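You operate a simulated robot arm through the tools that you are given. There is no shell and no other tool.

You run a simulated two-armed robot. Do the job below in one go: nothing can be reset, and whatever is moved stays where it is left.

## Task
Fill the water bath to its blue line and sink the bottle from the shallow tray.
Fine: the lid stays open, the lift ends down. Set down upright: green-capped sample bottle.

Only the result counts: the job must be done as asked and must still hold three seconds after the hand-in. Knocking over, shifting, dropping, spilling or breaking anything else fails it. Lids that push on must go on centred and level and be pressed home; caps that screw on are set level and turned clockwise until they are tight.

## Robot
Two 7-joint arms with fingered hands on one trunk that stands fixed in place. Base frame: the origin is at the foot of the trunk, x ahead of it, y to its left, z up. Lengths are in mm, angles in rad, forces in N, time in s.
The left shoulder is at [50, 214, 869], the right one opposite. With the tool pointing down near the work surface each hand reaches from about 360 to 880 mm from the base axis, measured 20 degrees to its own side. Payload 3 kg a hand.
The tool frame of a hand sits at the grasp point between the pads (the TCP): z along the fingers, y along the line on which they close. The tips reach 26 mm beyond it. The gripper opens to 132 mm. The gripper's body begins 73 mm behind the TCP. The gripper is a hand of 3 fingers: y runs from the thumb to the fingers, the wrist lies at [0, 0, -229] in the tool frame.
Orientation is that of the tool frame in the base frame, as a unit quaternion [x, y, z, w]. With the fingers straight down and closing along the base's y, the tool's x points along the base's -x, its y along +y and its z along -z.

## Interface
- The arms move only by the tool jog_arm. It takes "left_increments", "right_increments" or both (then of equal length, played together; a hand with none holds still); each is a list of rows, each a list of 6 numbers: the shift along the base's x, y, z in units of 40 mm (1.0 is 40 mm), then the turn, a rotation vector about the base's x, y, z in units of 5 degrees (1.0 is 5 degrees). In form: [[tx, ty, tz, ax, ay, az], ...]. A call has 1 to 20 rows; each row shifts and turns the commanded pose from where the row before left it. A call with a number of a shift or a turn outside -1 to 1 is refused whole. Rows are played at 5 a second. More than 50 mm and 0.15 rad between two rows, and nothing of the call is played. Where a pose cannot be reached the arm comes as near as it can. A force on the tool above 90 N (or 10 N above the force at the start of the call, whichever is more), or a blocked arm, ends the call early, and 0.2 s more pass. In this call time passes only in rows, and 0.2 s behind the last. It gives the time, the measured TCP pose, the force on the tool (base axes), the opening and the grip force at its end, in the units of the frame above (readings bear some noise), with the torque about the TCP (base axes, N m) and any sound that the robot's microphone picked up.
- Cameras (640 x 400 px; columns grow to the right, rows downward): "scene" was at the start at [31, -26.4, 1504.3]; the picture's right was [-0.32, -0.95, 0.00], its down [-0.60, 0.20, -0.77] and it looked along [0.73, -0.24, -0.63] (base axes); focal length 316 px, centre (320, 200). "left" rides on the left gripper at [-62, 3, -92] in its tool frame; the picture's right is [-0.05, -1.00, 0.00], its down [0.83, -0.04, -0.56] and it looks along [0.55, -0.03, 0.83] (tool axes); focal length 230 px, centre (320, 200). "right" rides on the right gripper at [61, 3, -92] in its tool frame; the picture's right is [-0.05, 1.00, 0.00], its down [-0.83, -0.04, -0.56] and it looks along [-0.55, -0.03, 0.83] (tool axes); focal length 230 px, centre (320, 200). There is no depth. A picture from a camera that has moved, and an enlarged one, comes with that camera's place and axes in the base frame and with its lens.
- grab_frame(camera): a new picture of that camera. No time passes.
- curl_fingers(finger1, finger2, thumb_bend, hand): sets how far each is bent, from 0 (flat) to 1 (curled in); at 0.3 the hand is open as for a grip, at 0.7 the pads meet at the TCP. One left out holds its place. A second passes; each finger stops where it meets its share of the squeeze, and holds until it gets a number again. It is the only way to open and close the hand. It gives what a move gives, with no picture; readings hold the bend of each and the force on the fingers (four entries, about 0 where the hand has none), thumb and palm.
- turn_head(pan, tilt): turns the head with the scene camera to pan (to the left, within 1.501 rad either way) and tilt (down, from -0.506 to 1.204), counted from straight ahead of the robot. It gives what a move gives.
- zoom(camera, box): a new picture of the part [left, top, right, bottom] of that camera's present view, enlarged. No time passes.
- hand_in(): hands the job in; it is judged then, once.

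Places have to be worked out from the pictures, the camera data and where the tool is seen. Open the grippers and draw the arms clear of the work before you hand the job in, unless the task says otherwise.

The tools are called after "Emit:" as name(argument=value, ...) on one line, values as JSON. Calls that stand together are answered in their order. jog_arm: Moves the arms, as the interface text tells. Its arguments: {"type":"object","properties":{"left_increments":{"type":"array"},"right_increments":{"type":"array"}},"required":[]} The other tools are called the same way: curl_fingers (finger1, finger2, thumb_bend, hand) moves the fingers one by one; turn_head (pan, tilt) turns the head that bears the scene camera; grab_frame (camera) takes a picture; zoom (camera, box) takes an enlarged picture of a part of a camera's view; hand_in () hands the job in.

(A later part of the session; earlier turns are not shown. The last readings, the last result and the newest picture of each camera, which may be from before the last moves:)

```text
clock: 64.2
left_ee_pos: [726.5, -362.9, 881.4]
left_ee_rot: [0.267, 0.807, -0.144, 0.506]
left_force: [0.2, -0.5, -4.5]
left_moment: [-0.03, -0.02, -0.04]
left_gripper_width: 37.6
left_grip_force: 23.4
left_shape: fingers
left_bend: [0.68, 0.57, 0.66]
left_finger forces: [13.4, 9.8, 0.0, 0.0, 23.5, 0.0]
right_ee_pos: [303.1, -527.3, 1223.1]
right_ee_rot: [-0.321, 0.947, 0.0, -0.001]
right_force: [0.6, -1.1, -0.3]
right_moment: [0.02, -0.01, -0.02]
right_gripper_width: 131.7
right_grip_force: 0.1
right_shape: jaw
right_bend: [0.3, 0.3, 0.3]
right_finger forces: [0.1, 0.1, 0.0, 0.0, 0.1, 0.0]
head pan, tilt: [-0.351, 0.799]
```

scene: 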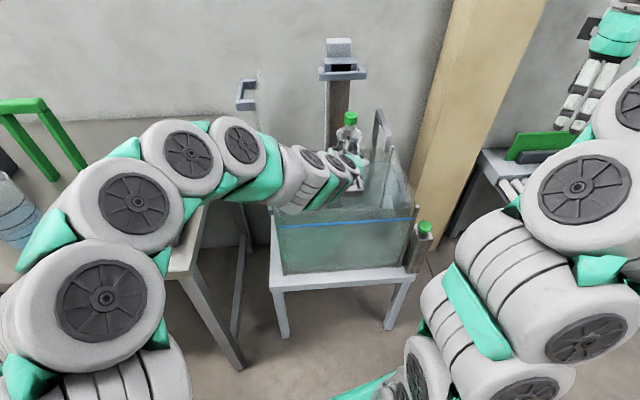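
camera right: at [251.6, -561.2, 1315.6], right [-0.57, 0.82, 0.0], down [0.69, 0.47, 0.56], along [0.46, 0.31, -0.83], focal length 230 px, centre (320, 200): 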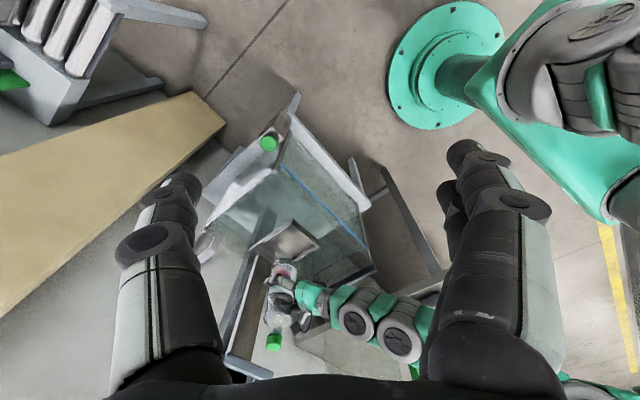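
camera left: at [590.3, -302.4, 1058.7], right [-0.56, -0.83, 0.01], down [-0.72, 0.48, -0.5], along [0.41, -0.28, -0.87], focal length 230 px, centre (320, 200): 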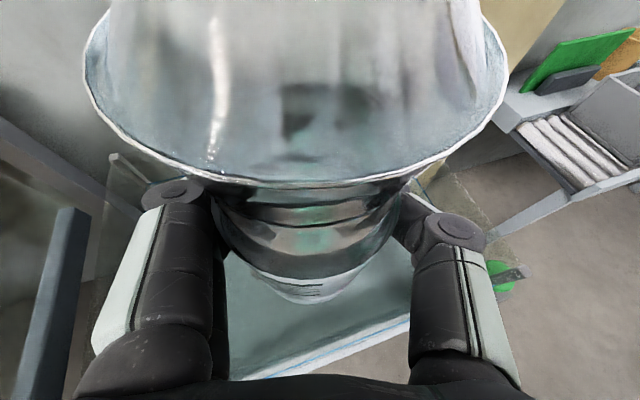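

Emit:
jog_arm(left_increments=[[0, 0, -0.07, 0, 0, 0], [0, 0, -0.05, 0, 0, 0]])

Emit:
zoom(camera="right", box=[240, 220, 340, 320])

Emit:
zoom(camera="scene", box=[310, 130, 390, 210])

```text
clock: 64.8
left_ee_pos: [725.4, -364.0, 876.7]
left_ee_rot: [0.266, 0.808, -0.144, 0.505]
left_force: [1.6, -0.5, 2.0]
left_moment: [-0.08, 0.04, -0.01]
left_gripper_width: 37.4
left_grip_force: 23.7
left_shape: fingers
left_bend: [0.68, 0.57, 0.66]
left_finger forces: [14.5, 9.9, 0.0, 0.0, 24.2, 0.0]
right_ee_pos: [302.5, -528.4, 1223.1]
right_ee_rot: [-0.322, 0.947, 0.0, 0.0]
right_force: [0.2, -0.1, 0.2]
right_moment: [0.0, -0.01, 0.03]
right_gripper_width: 132.1
right_grip_force: 0.1
right_shape: jaw
right_bend: [0.3, 0.3, 0.3]
right_finger forces: [0.0, 0.1, 0.0, 0.0, 0.1, 0.0]
head pan, tilt: [-0.351, 0.799]
```

```text
4.00 times, centred on (290, 270) of right
camera zoom: at [251.7, -561.0, 1315.6], right [-0.57, 0.82, 0.0], down [0.69, 0.47, 0.56], along [0.46, 0.31, -0.83], focal length 920 px, centre (440, -80)
```

zoom: 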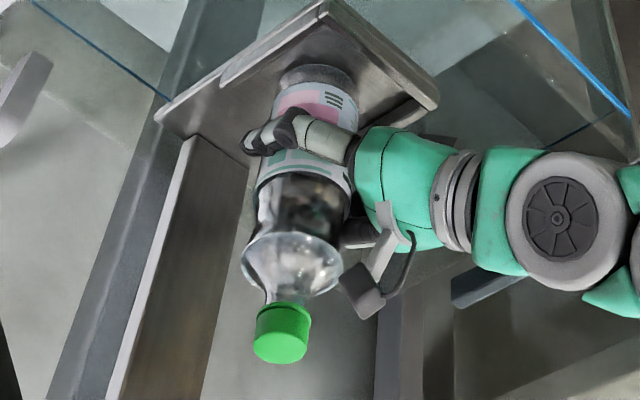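

```text
5.00 times, centred on (350, 170) of scene
camera zoom: at [25.7, -27.1, 1494.8], right [-0.34, -0.94, 0.0], down [-0.67, 0.25, -0.7], along [0.65, -0.24, -0.72], focal length 1582 px, centre (170, 350)
```

zoom: 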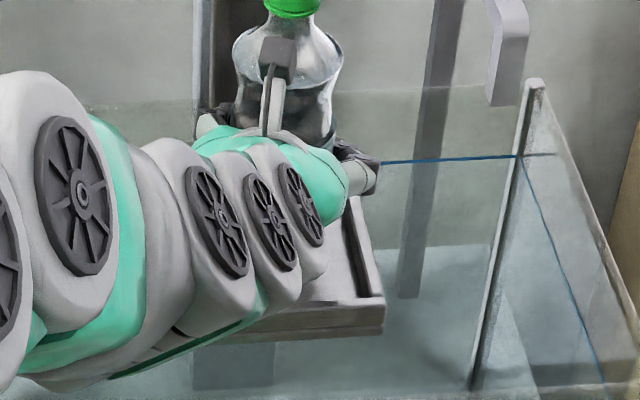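

Contact: the load went from -5 to +2 N, so the bottle stands on the platform. I release gradually, a small opening first.

Emit:
curl_fingers(hand="left", finger1=0.6, finger2=0.5, thumb_bend=0.59)

Emit:
zoom(camera="right", box=[240, 220, 340, 320])

```text
clock: 65.8
left_ee_pos: [725.5, -364.1, 875.9]
left_ee_rot: [0.267, 0.807, -0.145, 0.506]
left_force: [0.0, 0.7, -0.6]
left_moment: [-0.05, 0.0, -0.01]
left_gripper_width: 44.4
left_grip_force: 3.0
left_shape: fingers
left_bend: [0.58, 0.5, 0.58]
left_finger forces: [3.8, 0.0, 0.0, 0.0, 2.8, 0.0]
right_ee_pos: [301.2, -528.8, 1222.9]
right_ee_rot: [-0.321, 0.947, 0.0, 0.0]
right_force: [-0.1, -0.8, -0.5]
right_moment: [0.0, 0.02, 0.04]
right_gripper_width: 132.0
right_grip_force: 0.0
right_shape: jaw
right_bend: [0.3, 0.3, 0.3]
right_finger forces: [0.0, 0.0, 0.1, 0.0, 0.0, 0.1]
head pan, tilt: [-0.351, 0.799]
```

```text
4.00 times, centred on (290, 270) of right
camera zoom: at [251.6, -561.1, 1315.7], right [-0.57, 0.82, 0.0], down [0.69, 0.47, 0.56], along [0.46, 0.31, -0.83], focal length 920 px, centre (440, -80)
```

zoom: 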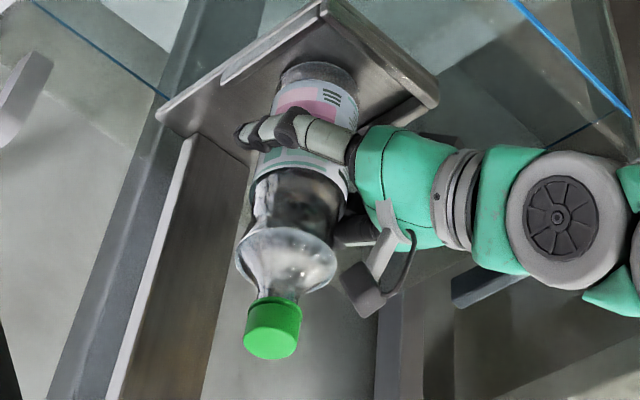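

The bottle stands and settles upright; I open the fingers fully.

Emit:
curl_fingers(hand="left", finger1=0.3, finger2=0.3, thumb_bend=0.3)

Emit:
zoom(camera="right", box=[240, 220, 340, 320])

Emit:
grab_frame(camera="left")

```text
clock: 66.8
left_ee_pos: [725.0, -363.7, 875.6]
left_ee_rot: [0.266, 0.808, -0.144, 0.506]
left_force: [0.0, 0.6, -0.1]
left_moment: [0.01, 0.0, -0.01]
left_gripper_width: 133.8
left_grip_force: 0.0
left_shape: fingers
left_bend: [0.3, 0.3, 0.3]
left_finger forces: [0.1, 0.0, 0.1, 0.1, 0.0, 0.1]
right_ee_pos: [302.2, -528.2, 1224.3]
right_ee_rot: [-0.322, 0.947, 0.0, 0.0]
right_force: [0.8, -1.0, -0.6]
right_moment: [-0.01, 0.01, 0.0]
right_gripper_width: 131.9
right_grip_force: 0.0
right_shape: jaw
right_bend: [0.3, 0.3, 0.3]
right_finger forces: [0.0, 0.1, 0.0, 0.0, 0.0, 0.0]
head pan, tilt: [-0.351, 0.799]
```

```text
4.00 times, centred on (290, 270) of right
camera zoom: at [251.7, -561.1, 1315.6], right [-0.57, 0.82, 0.0], down [0.69, 0.47, 0.56], along [0.46, 0.31, -0.83], focal length 920 px, centre (440, -80)
```

zoom: 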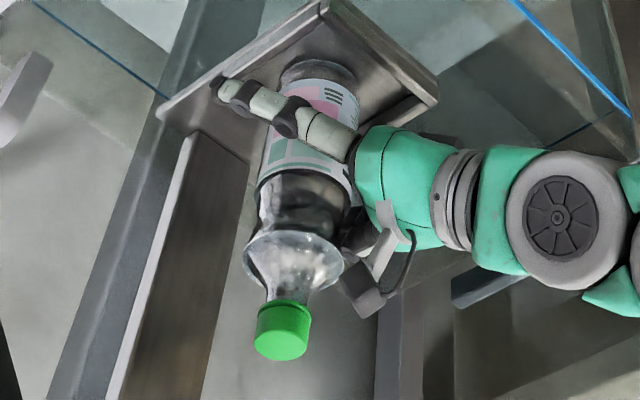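

```text
taken
camera left: at [678.8, -330.3, 972.8], right [-0.56, -0.83, 0.01], down [-0.72, 0.48, -0.5], along [0.41, -0.28, -0.87], focal length 230 px, centre (320, 200)
```

left: 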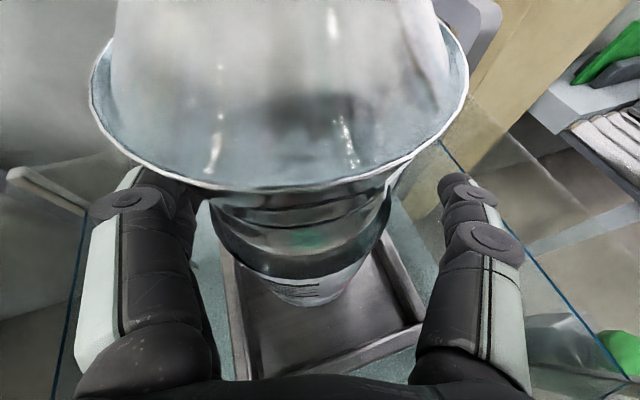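

The bottle stands free. I withdraw the left hand straight back, horizontally.

Emit:
jog_arm(left_increments=[[-0.3, 0.203, 0, 0, 0, 0], [-0.5, 0.34, 0, 0, 0, 0], [-0.5, 0.34, 0, 0, 0, 0], [-0.5, 0.34, 0, 0, 0, 0], [-0.5, 0.34, 0, 0, 0, 0], [-0.5, 0.34, 0.1, 0, 0, 0], [-0.5, 0.34, 0.3, 0, 0, 0]])

Emit:
grab_frame(camera="left")

Emit:
grab_frame(camera="scene")

Emit:
grab_frame(camera="right")

```text
clock: 68.4
left_ee_pos: [593.3, -273.7, 892.2]
left_ee_rot: [0.267, 0.808, -0.145, 0.506]
left_force: [0.0, -0.9, -0.1]
left_moment: [0.0, -0.04, -0.03]
left_gripper_width: 134.2
left_grip_force: 0.1
left_shape: fingers
left_bend: [0.3, 0.3, 0.3]
left_finger forces: [0.0, 0.1, 0.1, 0.0, 0.0, 0.0]
right_ee_pos: [301.9, -528.4, 1222.9]
right_ee_rot: [-0.321, 0.947, 0.0, -0.001]
right_force: [-0.9, 0.8, 1.4]
right_moment: [-0.03, -0.01, -0.02]
right_gripper_width: 132.1
right_grip_force: 0.2
right_shape: jaw
right_bend: [0.3, 0.3, 0.3]
right_finger forces: [0.1, 0.0, 0.0, 0.0, 0.0, 0.0]
head pan, tilt: [-0.351, 0.799]
```

```text
taken
camera left: at [546.7, -240.1, 989.1], right [-0.56, -0.83, 0.01], down [-0.72, 0.48, -0.5], along [0.41, -0.28, -0.87], focal length 230 px, centre (320, 200)
```

left: 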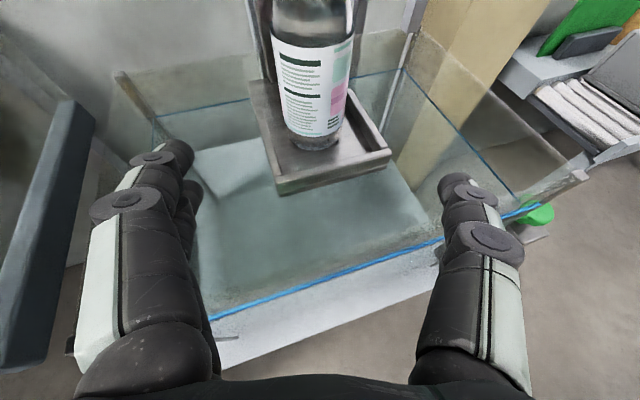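

```text
taken
```

scene: 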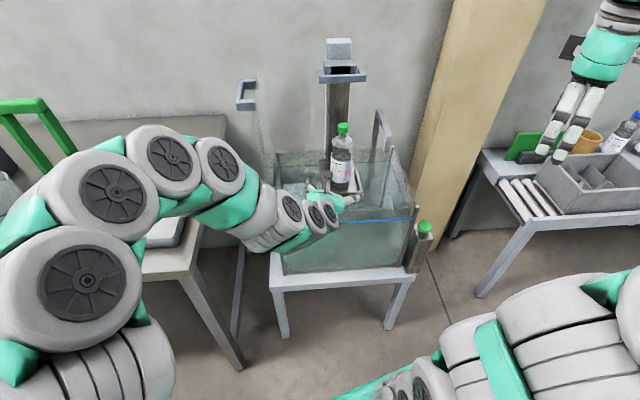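

```text
taken
camera right: at [251.6, -561.1, 1315.7], right [-0.57, 0.82, 0.0], down [0.69, 0.47, 0.56], along [0.46, 0.31, -0.83], focal length 230 px, centre (320, 200)
```

right: 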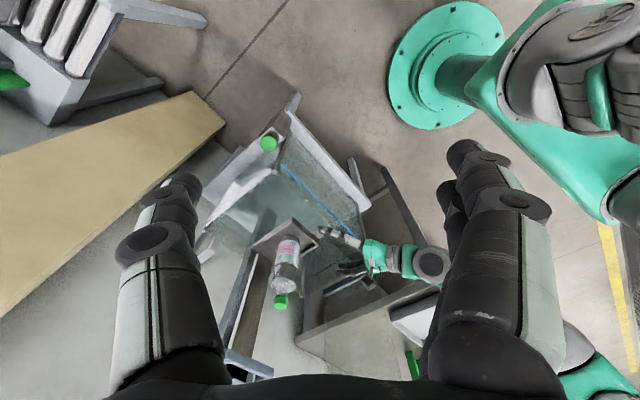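

The bottle is standing well between the lips. I withdraw the left arm further back and up, away from the bath.

Emit:
jog_arm(left_increments=[[-0.5, 0.1, 0.4, 0, 0, 0], [-0.5, 0.1, 0.5, 0, 0, 0], [-0.4, 0.2, 0.6, 0, 0, 0], [-0.3, 0.3, 0.7, 0, 0, 0], [-0.3, 0.3, 0.7, 0, 0, 0], [-0.2, 0.4, 0.7, 0, 0, 0], [-0.2, 0.5, 0.7, 0.28, 0.41, 0], [-0.2, 0.6, 0.5, 0.56, 0.83, 0], [-0.2, 0.6, 0.3, 0.56, 0.83, 0], [-0.2, 0.6, 0.2, 0.56, 0.83, 0], [-0.2, 0.6, 0, 0.56, 0.83, 0], [-0.2, 0.6, 0, 0.56, 0.83, 0], [-0.1, 0.6, 0, 0.56, 0.83, 0], [-0.1, 0.6, 0, 0.56, 0.83, 0]])

Emit:
grab_frame(camera="scene")

```text
clock: 71.4
left_ee_pos: [450.2, -30.0, 1103.4]
left_ee_rot: [0.305, 0.926, -0.063, 0.215]
left_force: [0.3, 0.1, -0.3]
left_moment: [-0.03, 0.02, 0.0]
left_gripper_width: 134.7
left_grip_force: 0.0
left_shape: fingers
left_bend: [0.3, 0.3, 0.3]
left_finger forces: [0.0, 0.0, 0.0, 0.0, 0.1, 0.0]
right_ee_pos: [300.9, -527.7, 1223.6]
right_ee_rot: [-0.322, 0.947, 0.0, 0.0]
right_force: [-0.5, -0.4, -0.2]
right_moment: [-0.01, 0.04, -0.02]
right_gripper_width: 131.9
right_grip_force: 0.1
right_shape: jaw
right_bend: [0.3, 0.3, 0.3]
right_finger forces: [0.1, 0.1, 0.0, 0.0, 0.0, 0.0]
head pan, tilt: [-0.351, 0.799]
```

```text
taken
```

scene: 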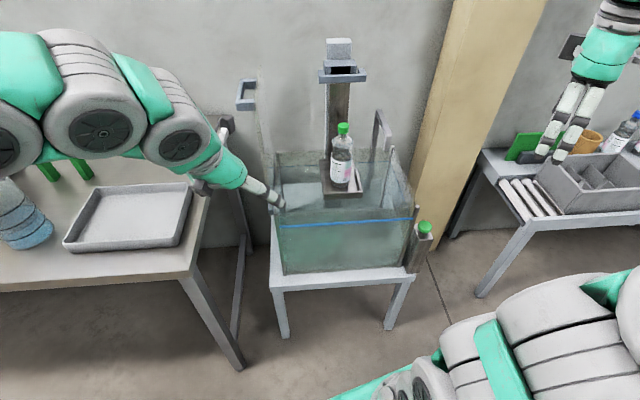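

Now the left arm goes to a parking spot at the left while I turn the right hand back to face along the bath (yaw -53°), preparing it to work the lift.

Emit:
jog_arm(left_increments=[[0, 0.36, 0.1, 0.264, 0.39, 0], [0, 0.36, 0.1, 0.264, 0.39, 0], [0, 0.36, 0.1, 0.264, 0.39, 0], [0, 0.36, 0.1, 0.264, 0.39, 0], [0, 0.36, 0.1, 0.264, 0.39, 0], [0, 0.36, 0.1, 0.264, 0.39, 0], [0, 0.36, 0.1, 0.264, 0.39, 0], [0, 0.36, 0.1, 0.264, 0.39, 0], [0, 0.36, 0.1, 0.264, 0.39, 0], [0, 0.36, 0.1, 0.264, 0.39, 0], [0, 0.36, 0.1, 0.264, 0.39, 0]], right_increments=[[0.18, 0.2, 0.05, 0, 0, -0.97], [0.18, 0.2, 0.05, 0, 0, -0.97], [0.18, 0.2, 0.05, 0, 0, -0.97], [0.18, 0.2, 0.05, 0, 0, -0.97], [0.18, 0.2, 0.05, 0, 0, -0.97], [0.18, 0.2, 0.05, 0, 0, -0.97], [0.18, 0.2, 0.05, 0, 0, -0.97], [0.18, 0.2, 0.05, 0, 0, -0.97], [0.18, 0.2, 0.05, 0, 0, -0.97], [0.18, 0.2, 0.05, 0, 0, -0.97], [0.18, 0.2, 0.05, 0, 0, -0.97]])

Emit:
grab_frame(camera="right")

Emit:
grab_frame(camera="scene")

```text
clock: 73.8
left_ee_pos: [449.7, 129.0, 1149.1]
left_ee_rot: [0.313, 0.95, -0.001, -0.001]
left_force: [-1.1, 0.0, -0.1]
left_moment: [0.04, 0.01, 0.01]
left_gripper_width: 134.6
left_grip_force: 0.1
left_shape: fingers
left_bend: [0.3, 0.3, 0.3]
left_finger forces: [0.0, 0.0, 0.0, 0.0, 0.1, 0.0]
right_ee_pos: [382.5, -440.0, 1247.0]
right_ee_rot: [0.138, 0.99, 0.0, -0.001]
right_force: [0.1, 0.1, -0.1]
right_moment: [-0.03, -0.01, 0.03]
right_gripper_width: 131.9
right_grip_force: 0.1
right_shape: jaw
right_bend: [0.3, 0.3, 0.3]
right_finger forces: [0.1, 0.0, 0.0, 0.1, 0.0, 0.0]
head pan, tilt: [-0.351, 0.799]
```

```text
taken
camera right: at [323.9, -419.0, 1338.6], right [0.32, 0.95, 0.0], down [0.79, -0.27, 0.55], along [0.52, -0.18, -0.83], focal length 230 px, centre (320, 200)
```

right: 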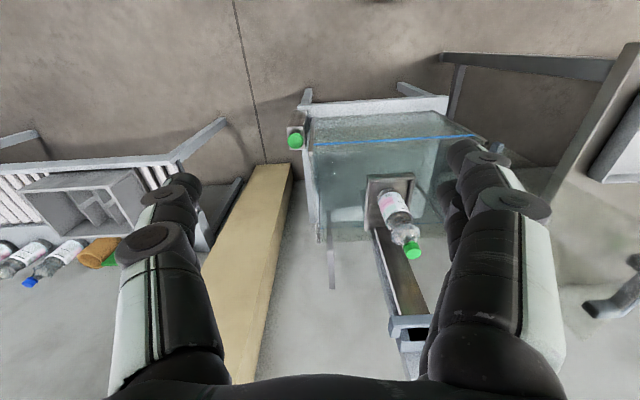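

```text
taken
```

scene: 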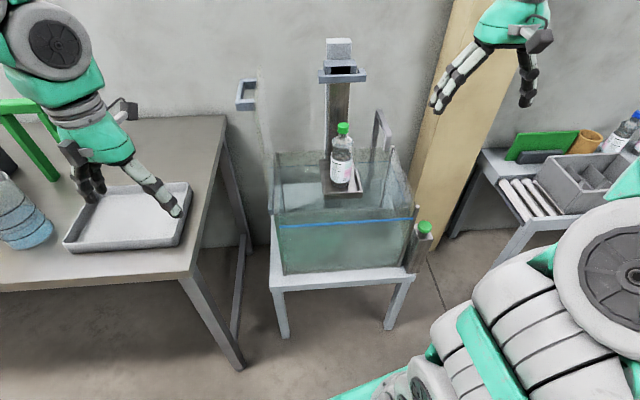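

I zoom both cameras on the lift carriage to measure its bar and block.

Emit:
zoom(camera="right", box=[370, 290, 450, 390])

Emit:
zoom(camera="scene", box=[305, 30, 385, 90])

```text
4.00 times, centred on (410, 340) of right
camera zoom: at [323.9, -419.0, 1338.6], right [0.32, 0.95, 0.0], down [0.79, -0.27, 0.55], along [0.52, -0.18, -0.83], focal length 920 px, centre (-40, -360)
```

zoom: 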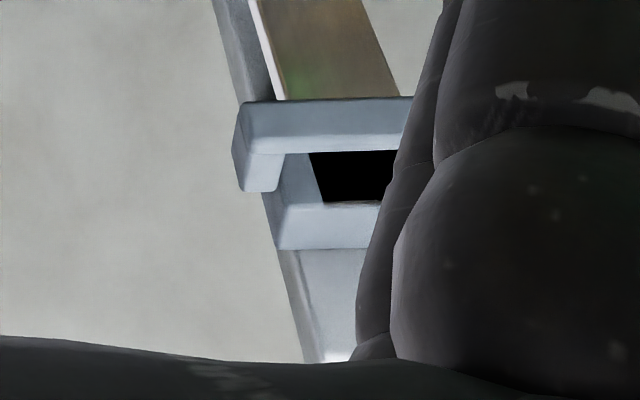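

```text
6.67 times, centred on (345, 60) of scene
camera zoom: at [25.7, -27.1, 1494.8], right [-0.34, -0.94, 0.0], down [-0.67, 0.25, -0.7], along [0.65, -0.24, -0.72], focal length 2109 px, centre (153, 1133)
```

zoom: 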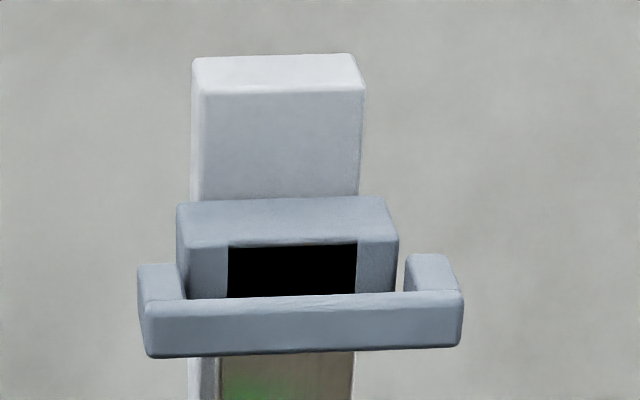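

Carriage: bar front at n≈208, L 144–274, top z≈1126, with a ~34 mm gap to the block behind it. I'll push it down with a closed right fist hooked over the bar. I close the right fingers and pitch the hand 60° forward while moving toward it, high up.

Emit:
curl_fingers(hand="right", finger1=0.72, finger2=0.72, thumb_bend=0.72)

Emit:
jog_arm(right_increments=[[0.496, 0.25, 0, -0.276, -0.961, 0], [0.496, 0.25, 0, -0.276, -0.961, 0], [0.496, 0.25, 0, -0.276, -0.961, 0], [0.496, 0.25, 0, -0.276, -0.961, 0], [0.496, 0.25, 0, -0.276, -0.961, 0], [0.496, 0.25, 0, -0.276, -0.961, 0], [0.496, 0.25, 0, -0.276, -0.961, 0], [0.496, 0.25, 0, -0.276, -0.961, 0], [0.496, 0.25, 0, -0.276, -0.961, 0], [0.496, 0.25, 0, -0.276, -0.961, 0], [0.496, 0.25, 0, -0.276, -0.961, 0], [0.496, 0.25, 0, -0.276, -0.961, 0]])

Emit:
grab_frame(camera="right")

Emit:
grab_frame(camera="scene")

```text
clock: 74.8
left_ee_pos: [449.9, 128.0, 1148.8]
left_ee_rot: [0.312, 0.95, -0.002, 0.001]
left_force: [0.2, -0.1, 0.0]
left_moment: [-0.01, 0.01, 0.03]
left_gripper_width: 134.8
left_grip_force: 0.1
left_shape: fingers
left_bend: [0.3, 0.3, 0.3]
left_finger forces: [0.1, 0.0, 0.0, 0.0, 0.0, 0.0]
right_ee_pos: [381.6, -440.7, 1246.1]
right_ee_rot: [0.138, 0.99, 0.0, 0.0]
right_force: [-0.1, 0.0, -0.6]
right_moment: [0.0, -0.01, -0.01]
right_gripper_width: 1.1
right_grip_force: 0.1
right_shape: fingers
right_bend: [0.72, 0.72, 0.72]
right_finger forces: [0.0, 0.0, 0.0, 0.0, 0.0, 0.0]
head pan, tilt: [-0.351, 0.799]
```

```text
clock: 77.4
left_ee_pos: [450.5, 127.9, 1150.2]
left_ee_rot: [0.312, 0.95, -0.001, 0.0]
left_force: [-1.0, 0.5, 0.0]
left_moment: [-0.02, 0.01, -0.01]
left_gripper_width: 134.7
left_grip_force: 0.0
left_shape: fingers
left_bend: [0.3, 0.3, 0.3]
left_finger forces: [0.0, 0.0, 0.0, 0.0, 0.0, 0.0]
right_ee_pos: [618.3, -319.0, 1245.7]
right_ee_rot: [0.119, 0.858, -0.07, 0.495]
right_force: [-0.1, 0.2, 0.5]
right_moment: [0.0, 0.02, 0.0]
right_gripper_width: 1.1
right_grip_force: 0.0
right_shape: fingers
right_bend: [0.72, 0.72, 0.72]
right_finger forces: [0.0, 0.1, 0.1, 0.1, 0.0, 0.0]
head pan, tilt: [-0.351, 0.799]
```

```text
taken
camera right: at [513.4, -284.7, 1239.0], right [0.3, 0.95, 0.04], down [-0.08, -0.02, 1.0], along [0.95, -0.3, 0.07], focal length 230 px, centre (320, 200)
```

right: 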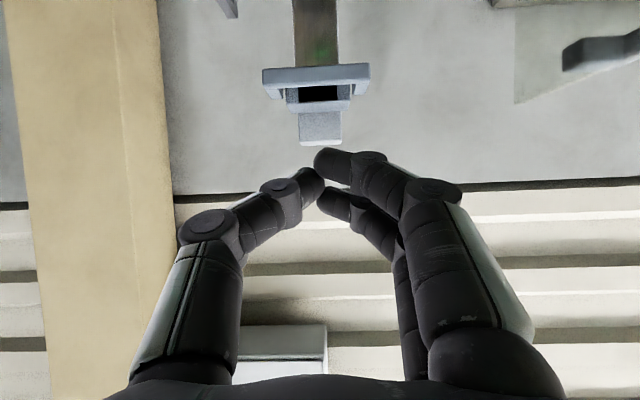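

```text
taken
```

scene: 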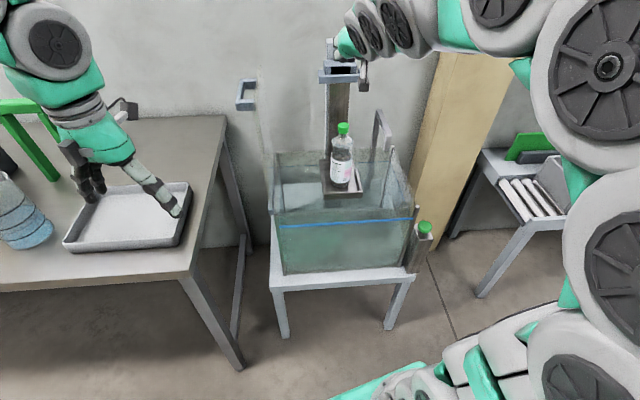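

The fist is aligned in front of the carriage. I move it above the bar (n≈216) at z≈1190.

Emit:
jog_arm(right_increments=[[0.593, -0.178, -0.1, 0, 0, 0], [0.593, -0.178, -0.2, 0, 0, 0], [0.593, -0.178, -0.2, 0, 0, 0], [0.593, -0.178, -0.2, 0, 0, 0], [0.593, -0.178, -0.2, 0, 0, 0], [0.593, -0.178, -0.2, 0, 0, 0], [0.593, -0.178, -0.2, 0, 0, 0]])

Emit:
grab_frame(camera="right")

Emit:
zoom(camera="scene", box=[280, 20, 420, 200])

```text
clock: 79.0
left_ee_pos: [451.2, 128.1, 1148.2]
left_ee_rot: [0.312, 0.95, 0.0, 0.0]
left_force: [-0.1, 1.1, -0.4]
left_moment: [-0.03, 0.06, 0.06]
left_gripper_width: 134.9
left_grip_force: 0.1
left_shape: fingers
left_bend: [0.3, 0.3, 0.3]
left_finger forces: [0.1, 0.1, 0.1, 0.0, 0.0, 0.1]
right_ee_pos: [784.8, -370.6, 1192.4]
right_ee_rot: [0.12, 0.859, -0.07, 0.494]
right_force: [0.5, 0.5, -0.4]
right_moment: [-0.02, 0.02, 0.02]
right_gripper_width: 1.2
right_grip_force: 0.0
right_shape: fingers
right_bend: [0.72, 0.72, 0.72]
right_finger forces: [0.1, 0.0, 0.1, 0.0, 0.1, 0.0]
head pan, tilt: [-0.351, 0.799]
```

```text
taken
camera right: at [679.3, -335.5, 1186.7], right [0.3, 0.95, 0.04], down [-0.07, -0.02, 1.0], along [0.95, -0.3, 0.06], focal length 230 px, centre (320, 200)
```

right: 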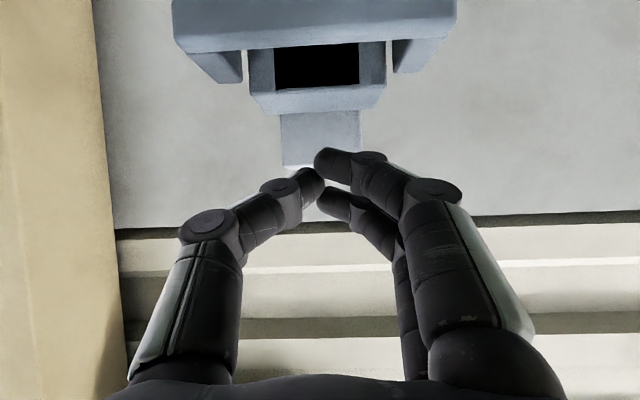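

```text
2.22 times, centred on (350, 110) of scene
camera zoom: at [25.7, -27.1, 1494.8], right [-0.34, -0.94, 0.0], down [-0.67, 0.25, -0.7], along [0.65, -0.24, -0.72], focal length 703 px, centre (253, 400)
```

zoom: 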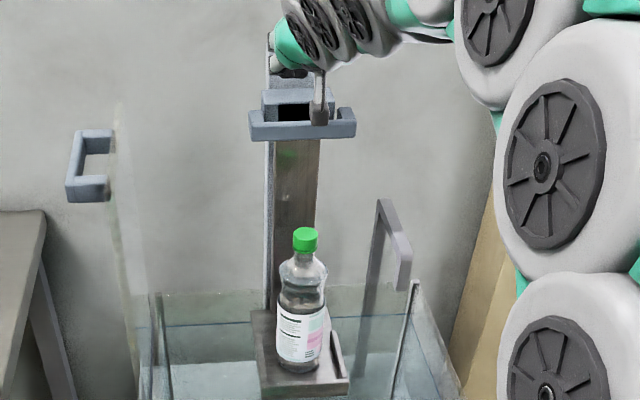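

Alignment is centred on the bar (bar top z≈1126 confirmed). I lower the fist to just above contact, then in small steps.

Emit:
jog_arm(right_increments=[[0, 0, -0.4, 0, 0, 0], [0, 0, -0.4, 0, 0, 0], [0, 0, -0.15, 0, 0, 0], [0, 0, -0.15, 0, 0, 0]])

Emit:
grab_frame(camera="right")

Emit:
zoom(camera="scene", box=[300, 20, 400, 100])

```text
clock: 80.0
left_ee_pos: [449.1, 128.8, 1149.0]
left_ee_rot: [0.312, 0.95, 0.0, 0.001]
left_force: [-0.4, 0.1, -0.3]
left_moment: [0.0, 0.04, -0.01]
left_gripper_width: 134.5
left_grip_force: 0.1
left_shape: fingers
left_bend: [0.3, 0.3, 0.3]
left_finger forces: [0.0, 0.1, 0.1, 0.0, 0.1, 0.0]
right_ee_pos: [784.4, -370.1, 1150.2]
right_ee_rot: [0.118, 0.858, -0.07, 0.495]
right_force: [-0.2, 0.2, -0.3]
right_moment: [0.03, 0.01, 0.01]
right_gripper_width: 1.4
right_grip_force: 0.1
right_shape: fingers
right_bend: [0.72, 0.72, 0.72]
right_finger forces: [0.0, 0.0, 0.1, 0.0, 0.0, 0.1]
head pan, tilt: [-0.351, 0.799]
```

```text
taken
camera right: at [679.6, -334.6, 1142.6], right [0.3, 0.95, 0.04], down [-0.07, -0.02, 1.0], along [0.95, -0.3, 0.06], focal length 230 px, centre (320, 200)
```

right: 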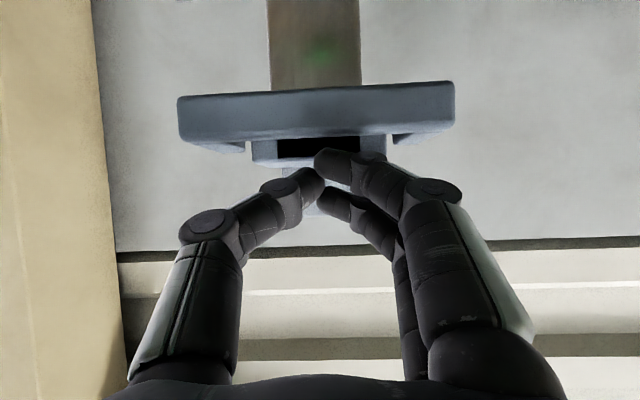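

```text
5.00 times, centred on (350, 60) of scene
camera zoom: at [25.7, -27.1, 1494.8], right [-0.34, -0.94, 0.0], down [-0.67, 0.25, -0.7], along [0.65, -0.24, -0.72], focal length 1582 px, centre (170, 900)
```

zoom: 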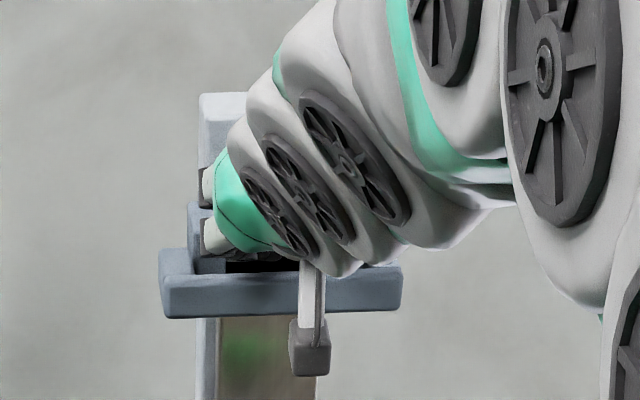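

Almost touching; I lower in 4 mm steps to feel the contact.

Emit:
jog_arm(right_increments=[[0, 0, -0.1, 0, 0, 0], [0, 0, -0.1, 0, 0, 0], [0, 0, -0.1, 0, 0, 0]])

Emit:
grab_frame(camera="right")

```text
clock: 80.8
left_ee_pos: [449.6, 129.1, 1149.0]
left_ee_rot: [0.313, 0.95, -0.001, 0.001]
left_force: [0.0, -0.3, 0.3]
left_moment: [-0.04, 0.01, 0.01]
left_gripper_width: 134.5
left_grip_force: 0.1
left_shape: fingers
left_bend: [0.3, 0.3, 0.3]
left_finger forces: [0.0, 0.0, 0.1, 0.0, 0.0, 0.1]
right_ee_pos: [785.9, -369.8, 1138.2]
right_ee_rot: [0.119, 0.858, -0.07, 0.495]
right_force: [1.1, 1.1, 1.4]
right_moment: [-0.03, -0.01, -0.03]
right_gripper_width: 1.1
right_grip_force: 0.8
right_shape: fingers
right_bend: [0.72, 0.72, 0.72]
right_finger forces: [1.8, 0.0, 0.0, 0.1, 0.0, 0.0]
head pan, tilt: [-0.351, 0.799]
```

```text
taken
camera right: at [679.4, -335.3, 1130.8], right [0.3, 0.95, 0.04], down [-0.07, -0.02, 1.0], along [0.95, -0.3, 0.06], focal length 230 px, centre (320, 200)
```

right: 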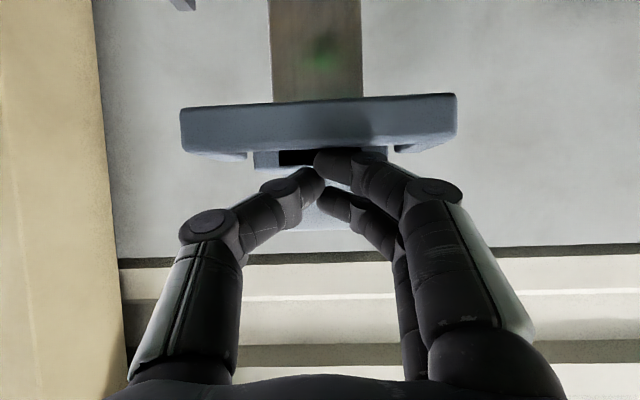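

Light contact and the carriage already follows down with little force. I push on slowly, 8 mm per row.

Emit:
jog_arm(right_increments=[[0, 0, -0.2, 0, 0, 0], [0, 0, -0.2, 0, 0, 0], [0, 0, -0.2, 0, 0, 0], [0, 0, -0.2, 0, 0, 0]])

Emit:
grab_frame(camera="right")

Emit:
grab_frame(camera="scene")

```text
clock: 81.8
left_ee_pos: [449.5, 129.5, 1147.4]
left_ee_rot: [0.313, 0.95, -0.001, 0.0]
left_force: [0.6, -0.6, -0.3]
left_moment: [0.04, -0.05, 0.01]
left_gripper_width: 134.6
left_grip_force: 0.1
left_shape: fingers
left_bend: [0.3, 0.3, 0.3]
left_finger forces: [0.0, 0.0, 0.1, 0.1, 0.0, 0.1]
right_ee_pos: [785.4, -369.7, 1105.9]
right_ee_rot: [0.12, 0.858, -0.071, 0.495]
right_force: [0.6, -0.3, 0.9]
right_moment: [0.0, -0.03, -0.01]
right_gripper_width: 1.5
right_grip_force: 0.9
right_shape: fingers
right_bend: [0.72, 0.72, 0.72]
right_finger forces: [1.3, 0.1, 0.0, 0.0, 0.1, 0.0]
head pan, tilt: [-0.351, 0.799]
```

```text
taken
camera right: at [679.6, -335.4, 1098.6], right [0.3, 0.95, 0.04], down [-0.07, -0.02, 1.0], along [0.95, -0.3, 0.06], focal length 230 px, centre (320, 200)
```

right: 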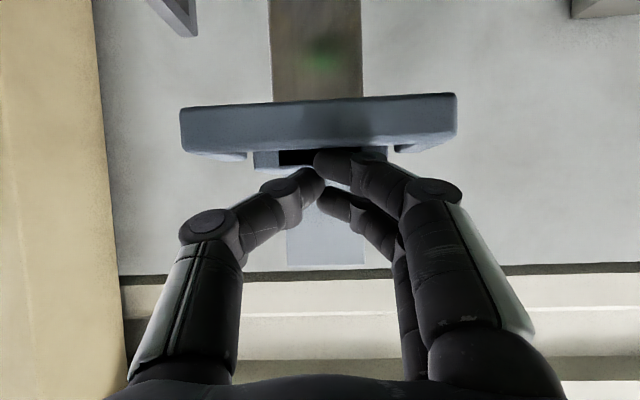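

```text
taken
```

scene: 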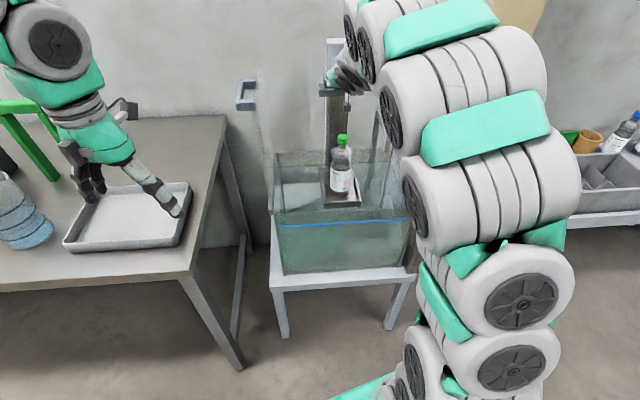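

The lift moves smoothly with about 1 N, and the bottle rides along upright. I continue, 80 mm more.

Emit:
jog_arm(right_increments=[[0, 0, -0.2, 0, 0, 0], [0, 0, -0.2, 0, 0, 0], [0, 0, -0.2, 0, 0, 0], [0, 0, -0.2, 0, 0, 0], [0, 0, -0.2, 0, 0, 0], [0, 0, -0.2, 0, 0, 0], [0, 0, -0.2, 0, 0, 0], [0, 0, -0.2, 0, 0, 0], [0, 0, -0.2, 0, 0, 0], [0, 0, -0.2, 0, 0, 0]])

Emit:
grab_frame(camera="right")

Emit:
grab_frame(camera="scene")

```text
clock: 84.0
left_ee_pos: [449.7, 128.8, 1149.3]
left_ee_rot: [0.312, 0.95, -0.001, 0.0]
left_force: [-0.3, 0.2, 0.2]
left_moment: [0.0, 0.0, -0.02]
left_gripper_width: 134.5
left_grip_force: 0.0
left_shape: fingers
left_bend: [0.3, 0.3, 0.3]
left_finger forces: [0.0, 0.0, 0.0, 0.0, 0.0, 0.0]
right_ee_pos: [785.2, -369.2, 1025.7]
right_ee_rot: [0.118, 0.858, -0.07, 0.496]
right_force: [0.7, 0.7, 1.2]
right_moment: [-0.01, -0.02, 0.0]
right_gripper_width: 0.8
right_grip_force: 0.9
right_shape: fingers
right_bend: [0.72, 0.72, 0.72]
right_finger forces: [2.3, 0.1, 0.0, 0.1, 0.1, 0.0]
head pan, tilt: [-0.351, 0.799]
```

```text
taken
camera right: at [679.9, -334.8, 1019.2], right [0.3, 0.95, 0.04], down [-0.07, -0.02, 1.0], along [0.95, -0.3, 0.06], focal length 230 px, centre (320, 200)
```

right: 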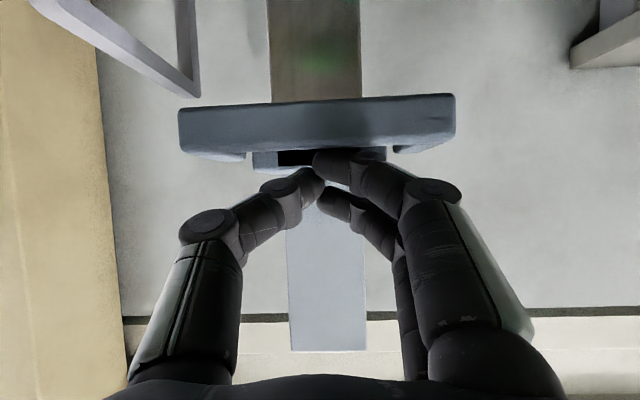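

```text
taken
```

scene: 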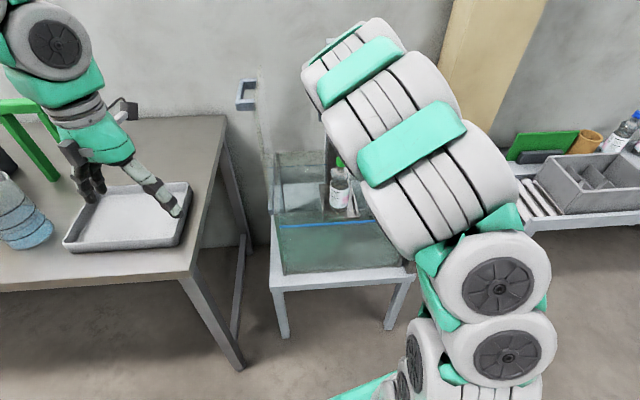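

120 mm down, everything steady. I continue in the same manner and look at the bottle as it enters the water.

Emit:
jog_arm(right_increments=[[0, 0, -0.2, 0, 0, 0], [0, 0, -0.2, 0, 0, 0], [0, 0, -0.2, 0, 0, 0], [0, 0, -0.2, 0, 0, 0], [0, 0, -0.2, 0, 0, 0], [0, 0, -0.2, 0, 0, 0], [0, 0, -0.2, 0, 0, 0]])

Emit:
zoom(camera="scene", box=[260, 130, 420, 280])

Emit:
grab_frame(camera="left")

```text
clock: 85.6
left_ee_pos: [449.9, 127.9, 1148.5]
left_ee_rot: [0.312, 0.95, -0.001, 0.0]
left_force: [-0.3, -0.1, -0.6]
left_moment: [-0.01, -0.02, -0.01]
left_gripper_width: 134.5
left_grip_force: 0.1
left_shape: fingers
left_bend: [0.3, 0.3, 0.3]
left_finger forces: [0.1, 0.1, 0.0, 0.0, 0.1, 0.0]
right_ee_pos: [785.1, -370.8, 970.5]
right_ee_rot: [0.119, 0.858, -0.07, 0.494]
right_force: [0.6, 0.6, 1.9]
right_moment: [0.01, 0.0, -0.02]
right_gripper_width: 1.3
right_grip_force: 0.9
right_shape: fingers
right_bend: [0.72, 0.72, 0.72]
right_finger forces: [1.3, 0.0, 0.1, 0.1, 0.0, 0.0]
head pan, tilt: [-0.351, 0.799]
```

```text
2.67 times, centred on (340, 205) of scene
camera zoom: at [25.7, -27.1, 1494.8], right [-0.34, -0.94, 0.0], down [-0.67, 0.25, -0.7], along [0.65, -0.24, -0.72], focal length 844 px, centre (267, 187)
```

zoom: 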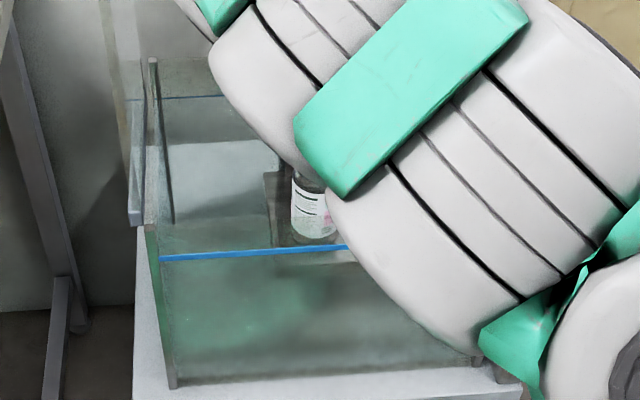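

```text
taken
camera left: at [500.0, 96.6, 1241.6], right [-0.55, -0.83, 0.0], down [-0.69, 0.46, 0.55], along [-0.46, 0.3, -0.83], focal length 230 px, centre (320, 200)
```

left: 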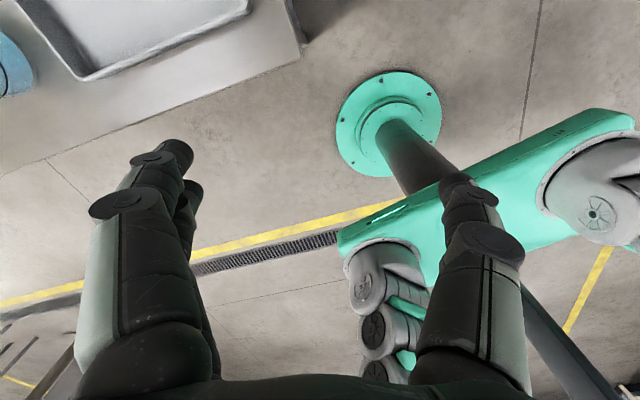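

176 mm down, force still ~2 N. I continue toward the lower stop.

Emit:
jog_arm(right_increments=[[0, 0, -0.2, 0, 0, 0], [0, 0, -0.2, 0, 0, 0], [0, 0, -0.2, 0, 0, 0], [0, 0, -0.2, 0, 0, 0], [0, 0, -0.2, 0, 0, 0]])

Emit:
grab_frame(camera="right")

Emit:
grab_frame(camera="scene")

```text
clock: 86.8
left_ee_pos: [449.5, 128.9, 1148.2]
left_ee_rot: [0.312, 0.95, -0.001, 0.0]
left_force: [-0.7, 0.0, 0.6]
left_moment: [0.01, 0.02, 0.01]
left_gripper_width: 134.5
left_grip_force: 0.1
left_shape: fingers
left_bend: [0.3, 0.3, 0.3]
left_finger forces: [0.1, 0.0, 0.1, 0.0, 0.0, 0.0]
right_ee_pos: [785.2, -370.4, 929.0]
right_ee_rot: [0.119, 0.858, -0.07, 0.494]
right_force: [0.9, -0.4, 1.5]
right_moment: [0.04, -0.02, -0.02]
right_gripper_width: 0.8
right_grip_force: 0.5
right_shape: fingers
right_bend: [0.72, 0.72, 0.72]
right_finger forces: [1.8, 0.0, 0.0, 0.0, 0.1, 0.0]
head pan, tilt: [-0.351, 0.799]
```

```text
taken
camera right: at [679.7, -335.2, 922.2], right [0.3, 0.95, 0.04], down [-0.07, -0.02, 1.0], along [0.95, -0.3, 0.06], focal length 230 px, centre (320, 200)
```

right: 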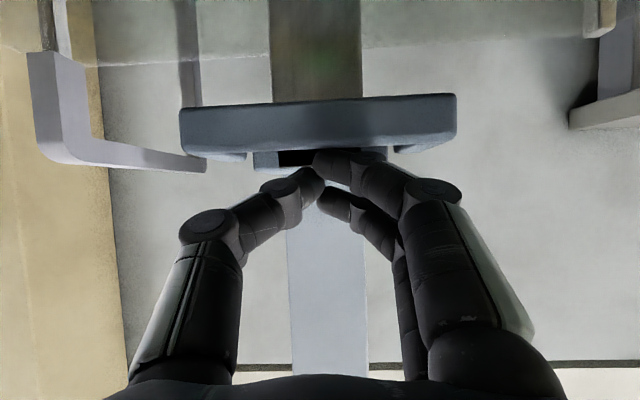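

```text
taken
```

scene: 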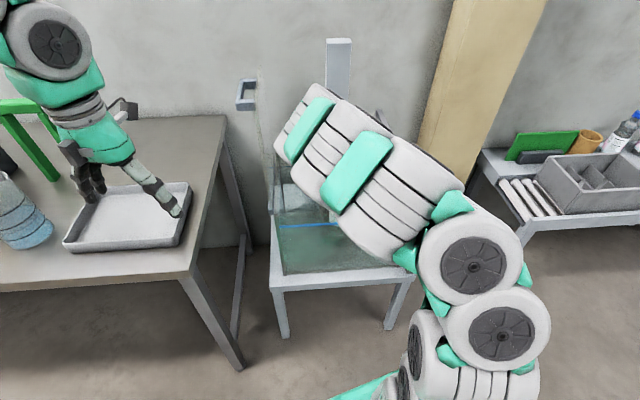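

218 mm down. I continue in 6 mm steps watching for the stop.

Emit:
jog_arm(right_increments=[[0, 0, -0.15, 0, 0, 0], [0, 0, -0.15, 0, 0, 0], [0, 0, -0.15, 0, 0, 0], [0, 0, -0.15, 0, 0, 0]])

Emit:
grab_frame(camera="right")

```text
clock: 87.8
left_ee_pos: [449.1, 128.7, 1148.4]
left_ee_rot: [0.312, 0.95, -0.001, 0.0]
left_force: [-0.5, 0.0, -0.7]
left_moment: [-0.01, 0.0, 0.04]
left_gripper_width: 134.8
left_grip_force: 0.0
left_shape: fingers
left_bend: [0.3, 0.3, 0.3]
left_finger forces: [0.0, 0.0, 0.0, 0.0, 0.1, 0.0]
right_ee_pos: [785.0, -370.1, 904.4]
right_ee_rot: [0.119, 0.858, -0.071, 0.494]
right_force: [-0.1, 0.4, 1.8]
right_moment: [-0.02, -0.02, 0.0]
right_gripper_width: 0.5
right_grip_force: 0.6
right_shape: fingers
right_bend: [0.72, 0.72, 0.72]
right_finger forces: [1.7, 0.0, 0.0, 0.1, 0.0, 0.0]
head pan, tilt: [-0.351, 0.799]
```

```text
taken
camera right: at [679.7, -335.3, 898.5], right [0.3, 0.95, 0.04], down [-0.07, -0.02, 1.0], along [0.95, -0.3, 0.06], focal length 230 px, centre (320, 200)
```

right: 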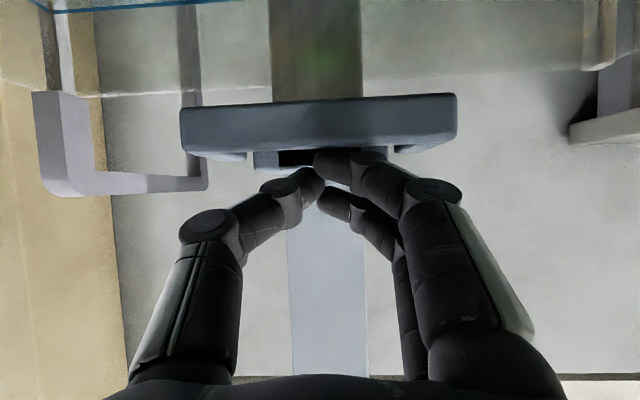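

Emit:
jog_arm(right_increments=[[0, 0, -0.12, 0, 0, 0], [0, 0, -0.12, 0, 0, 0], [0, 0, -0.12, 0, 0, 0]])

Emit:
grab_frame(camera="right")

```text
clock: 88.6
left_ee_pos: [450.1, 128.9, 1148.7]
left_ee_rot: [0.312, 0.95, -0.002, 0.001]
left_force: [-0.2, -0.7, 0.3]
left_moment: [0.0, -0.01, -0.02]
left_gripper_width: 134.5
left_grip_force: 0.0
left_shape: fingers
left_bend: [0.3, 0.3, 0.3]
left_finger forces: [0.0, 0.1, 0.1, 0.0, 0.0, 0.1]
right_ee_pos: [785.7, -370.1, 891.6]
right_ee_rot: [0.12, 0.858, -0.071, 0.495]
right_force: [0.0, -0.1, 0.5]
right_moment: [0.03, -0.03, -0.01]
right_gripper_width: 0.9
right_grip_force: 1.7
right_shape: fingers
right_bend: [0.72, 0.72, 0.72]
right_finger forces: [2.5, 0.0, 0.1, 0.0, 0.0, 0.1]
head pan, tilt: [-0.351, 0.799]
```

```text
taken
camera right: at [680.1, -335.0, 884.6], right [0.3, 0.95, 0.04], down [-0.07, -0.02, 1.0], along [0.95, -0.3, 0.06], focal length 230 px, centre (320, 200)
```

right: 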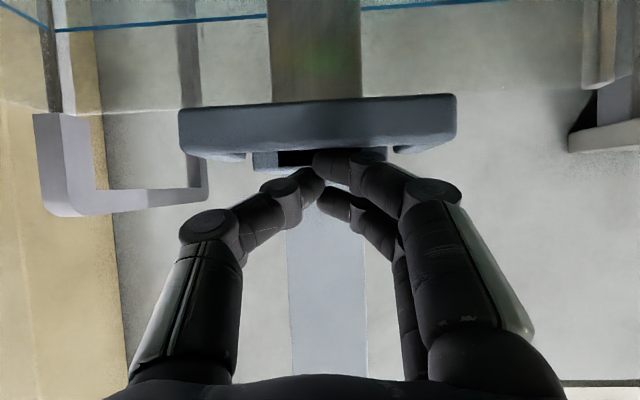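

Emit:
jog_arm(right_increments=[[0, 0, -0.1, 0, 0, 0], [0, 0, -0.1, 0, 0, 0], [0, 0, -0.1, 0, 0, 0]])

Emit:
grab_frame(camera="right")

```text
clock: 89.4
left_ee_pos: [450.6, 129.4, 1148.6]
left_ee_rot: [0.312, 0.95, -0.001, 0.0]
left_force: [-0.4, -0.6, -1.0]
left_moment: [0.01, -0.01, 0.0]
left_gripper_width: 134.8
left_grip_force: 0.0
left_shape: fingers
left_bend: [0.3, 0.3, 0.3]
left_finger forces: [0.0, 0.0, 0.0, 0.0, 0.0, 0.1]
right_ee_pos: [785.7, -370.1, 879.9]
right_ee_rot: [0.119, 0.857, -0.07, 0.496]
right_force: [0.1, -0.4, 6.8]
right_moment: [0.0, -0.08, 0.01]
right_gripper_width: 0.8
right_grip_force: 3.2
right_shape: fingers
right_bend: [0.72, 0.72, 0.72]
right_finger forces: [6.3, 0.1, 0.0, 0.0, 0.0, 0.0]
head pan, tilt: [-0.351, 0.799]
```

```text
taken
camera right: at [680.1, -335.0, 873.0], right [0.3, 0.95, 0.04], down [-0.07, -0.02, 1.0], along [0.95, -0.3, 0.06], focal length 230 px, centre (320, 200)
```

right: 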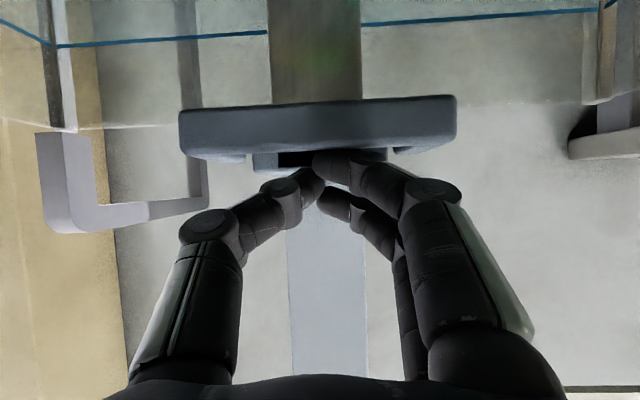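

Force rose to 6.8 N; I test another 5 mm to confirm the stop.

Emit:
jog_arm(right_increments=[[0, 0, -0.06, 0, 0, 0], [0, 0, -0.06, 0, 0, 0]])

Emit:
grab_frame(camera="right")

```text
clock: 90.0
left_ee_pos: [449.5, 128.7, 1148.4]
left_ee_rot: [0.312, 0.95, -0.001, 0.0]
left_force: [-0.1, -0.2, 0.3]
left_moment: [-0.02, 0.01, -0.02]
left_gripper_width: 134.7
left_grip_force: 0.1
left_shape: fingers
left_bend: [0.3, 0.3, 0.3]
left_finger forces: [0.0, 0.0, 0.0, 0.0, 0.0, 0.1]
right_ee_pos: [786.2, -368.9, 877.7]
right_ee_rot: [0.12, 0.856, -0.069, 0.498]
right_force: [11.6, -0.6, 41.3]
right_moment: [-0.01, -0.52, 0.02]
right_gripper_width: 0.0
right_grip_force: 21.9
right_shape: fingers
right_bend: [0.74, 0.72, 0.72]
right_finger forces: [44.3, 0.0, 0.0, 0.0, 0.1, 0.0]
head pan, tilt: [-0.351, 0.799]
```

```text
taken
camera right: at [681.2, -333.8, 870.5], right [0.3, 0.95, 0.05], down [-0.08, -0.02, 1.0], along [0.95, -0.3, 0.07], focal length 230 px, centre (320, 200)
```

right: 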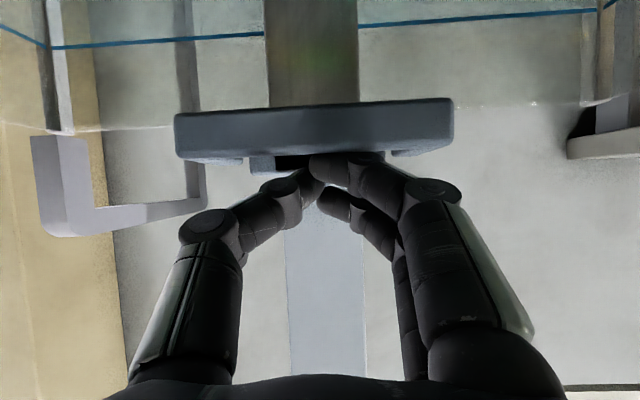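

That is the hard lower stop (41 N). I lift the fist off slowly and check that the lift stays down.

Emit:
jog_arm(right_increments=[[0, 0, 0.15, 0, 0, 0], [0, 0, 0.15, 0, 0, 0], [0, 0, 0.25, 0, 0, 0], [0, 0, 0.4, 0, 0, 0], [0, 0, 0.5, 0, 0, 0]])

Emit:
grab_frame(camera="right")

```text
clock: 91.2
left_ee_pos: [451.3, 128.0, 1148.3]
left_ee_rot: [0.312, 0.95, -0.002, 0.001]
left_force: [-0.5, 0.0, 0.0]
left_moment: [0.01, -0.02, 0.02]
left_gripper_width: 134.5
left_grip_force: 0.0
left_shape: fingers
left_bend: [0.3, 0.3, 0.3]
left_finger forces: [0.0, 0.1, 0.0, 0.1, 0.0, 0.0]
right_ee_pos: [786.4, -369.2, 932.2]
right_ee_rot: [0.119, 0.858, -0.07, 0.495]
right_force: [0.3, -0.1, -0.1]
right_moment: [-0.02, 0.03, -0.01]
right_gripper_width: 0.8
right_grip_force: 0.2
right_shape: fingers
right_bend: [0.72, 0.72, 0.72]
right_finger forces: [0.0, 0.0, 0.0, 0.0, 0.0, 0.0]
head pan, tilt: [-0.351, 0.799]
```

```text
taken
camera right: at [679.6, -334.9, 926.4], right [0.3, 0.95, 0.04], down [-0.07, -0.02, 1.0], along [0.95, -0.3, 0.06], focal length 230 px, centre (320, 200)
```

right: 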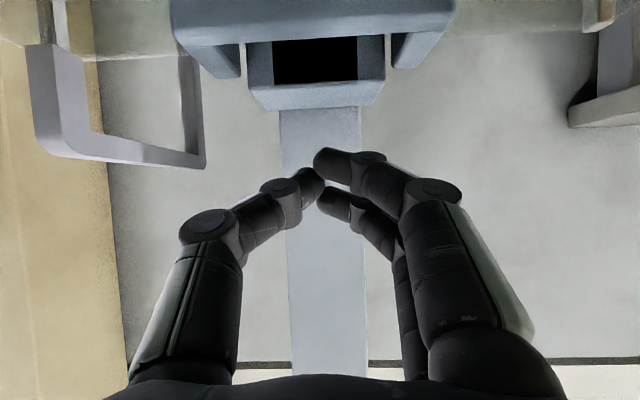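

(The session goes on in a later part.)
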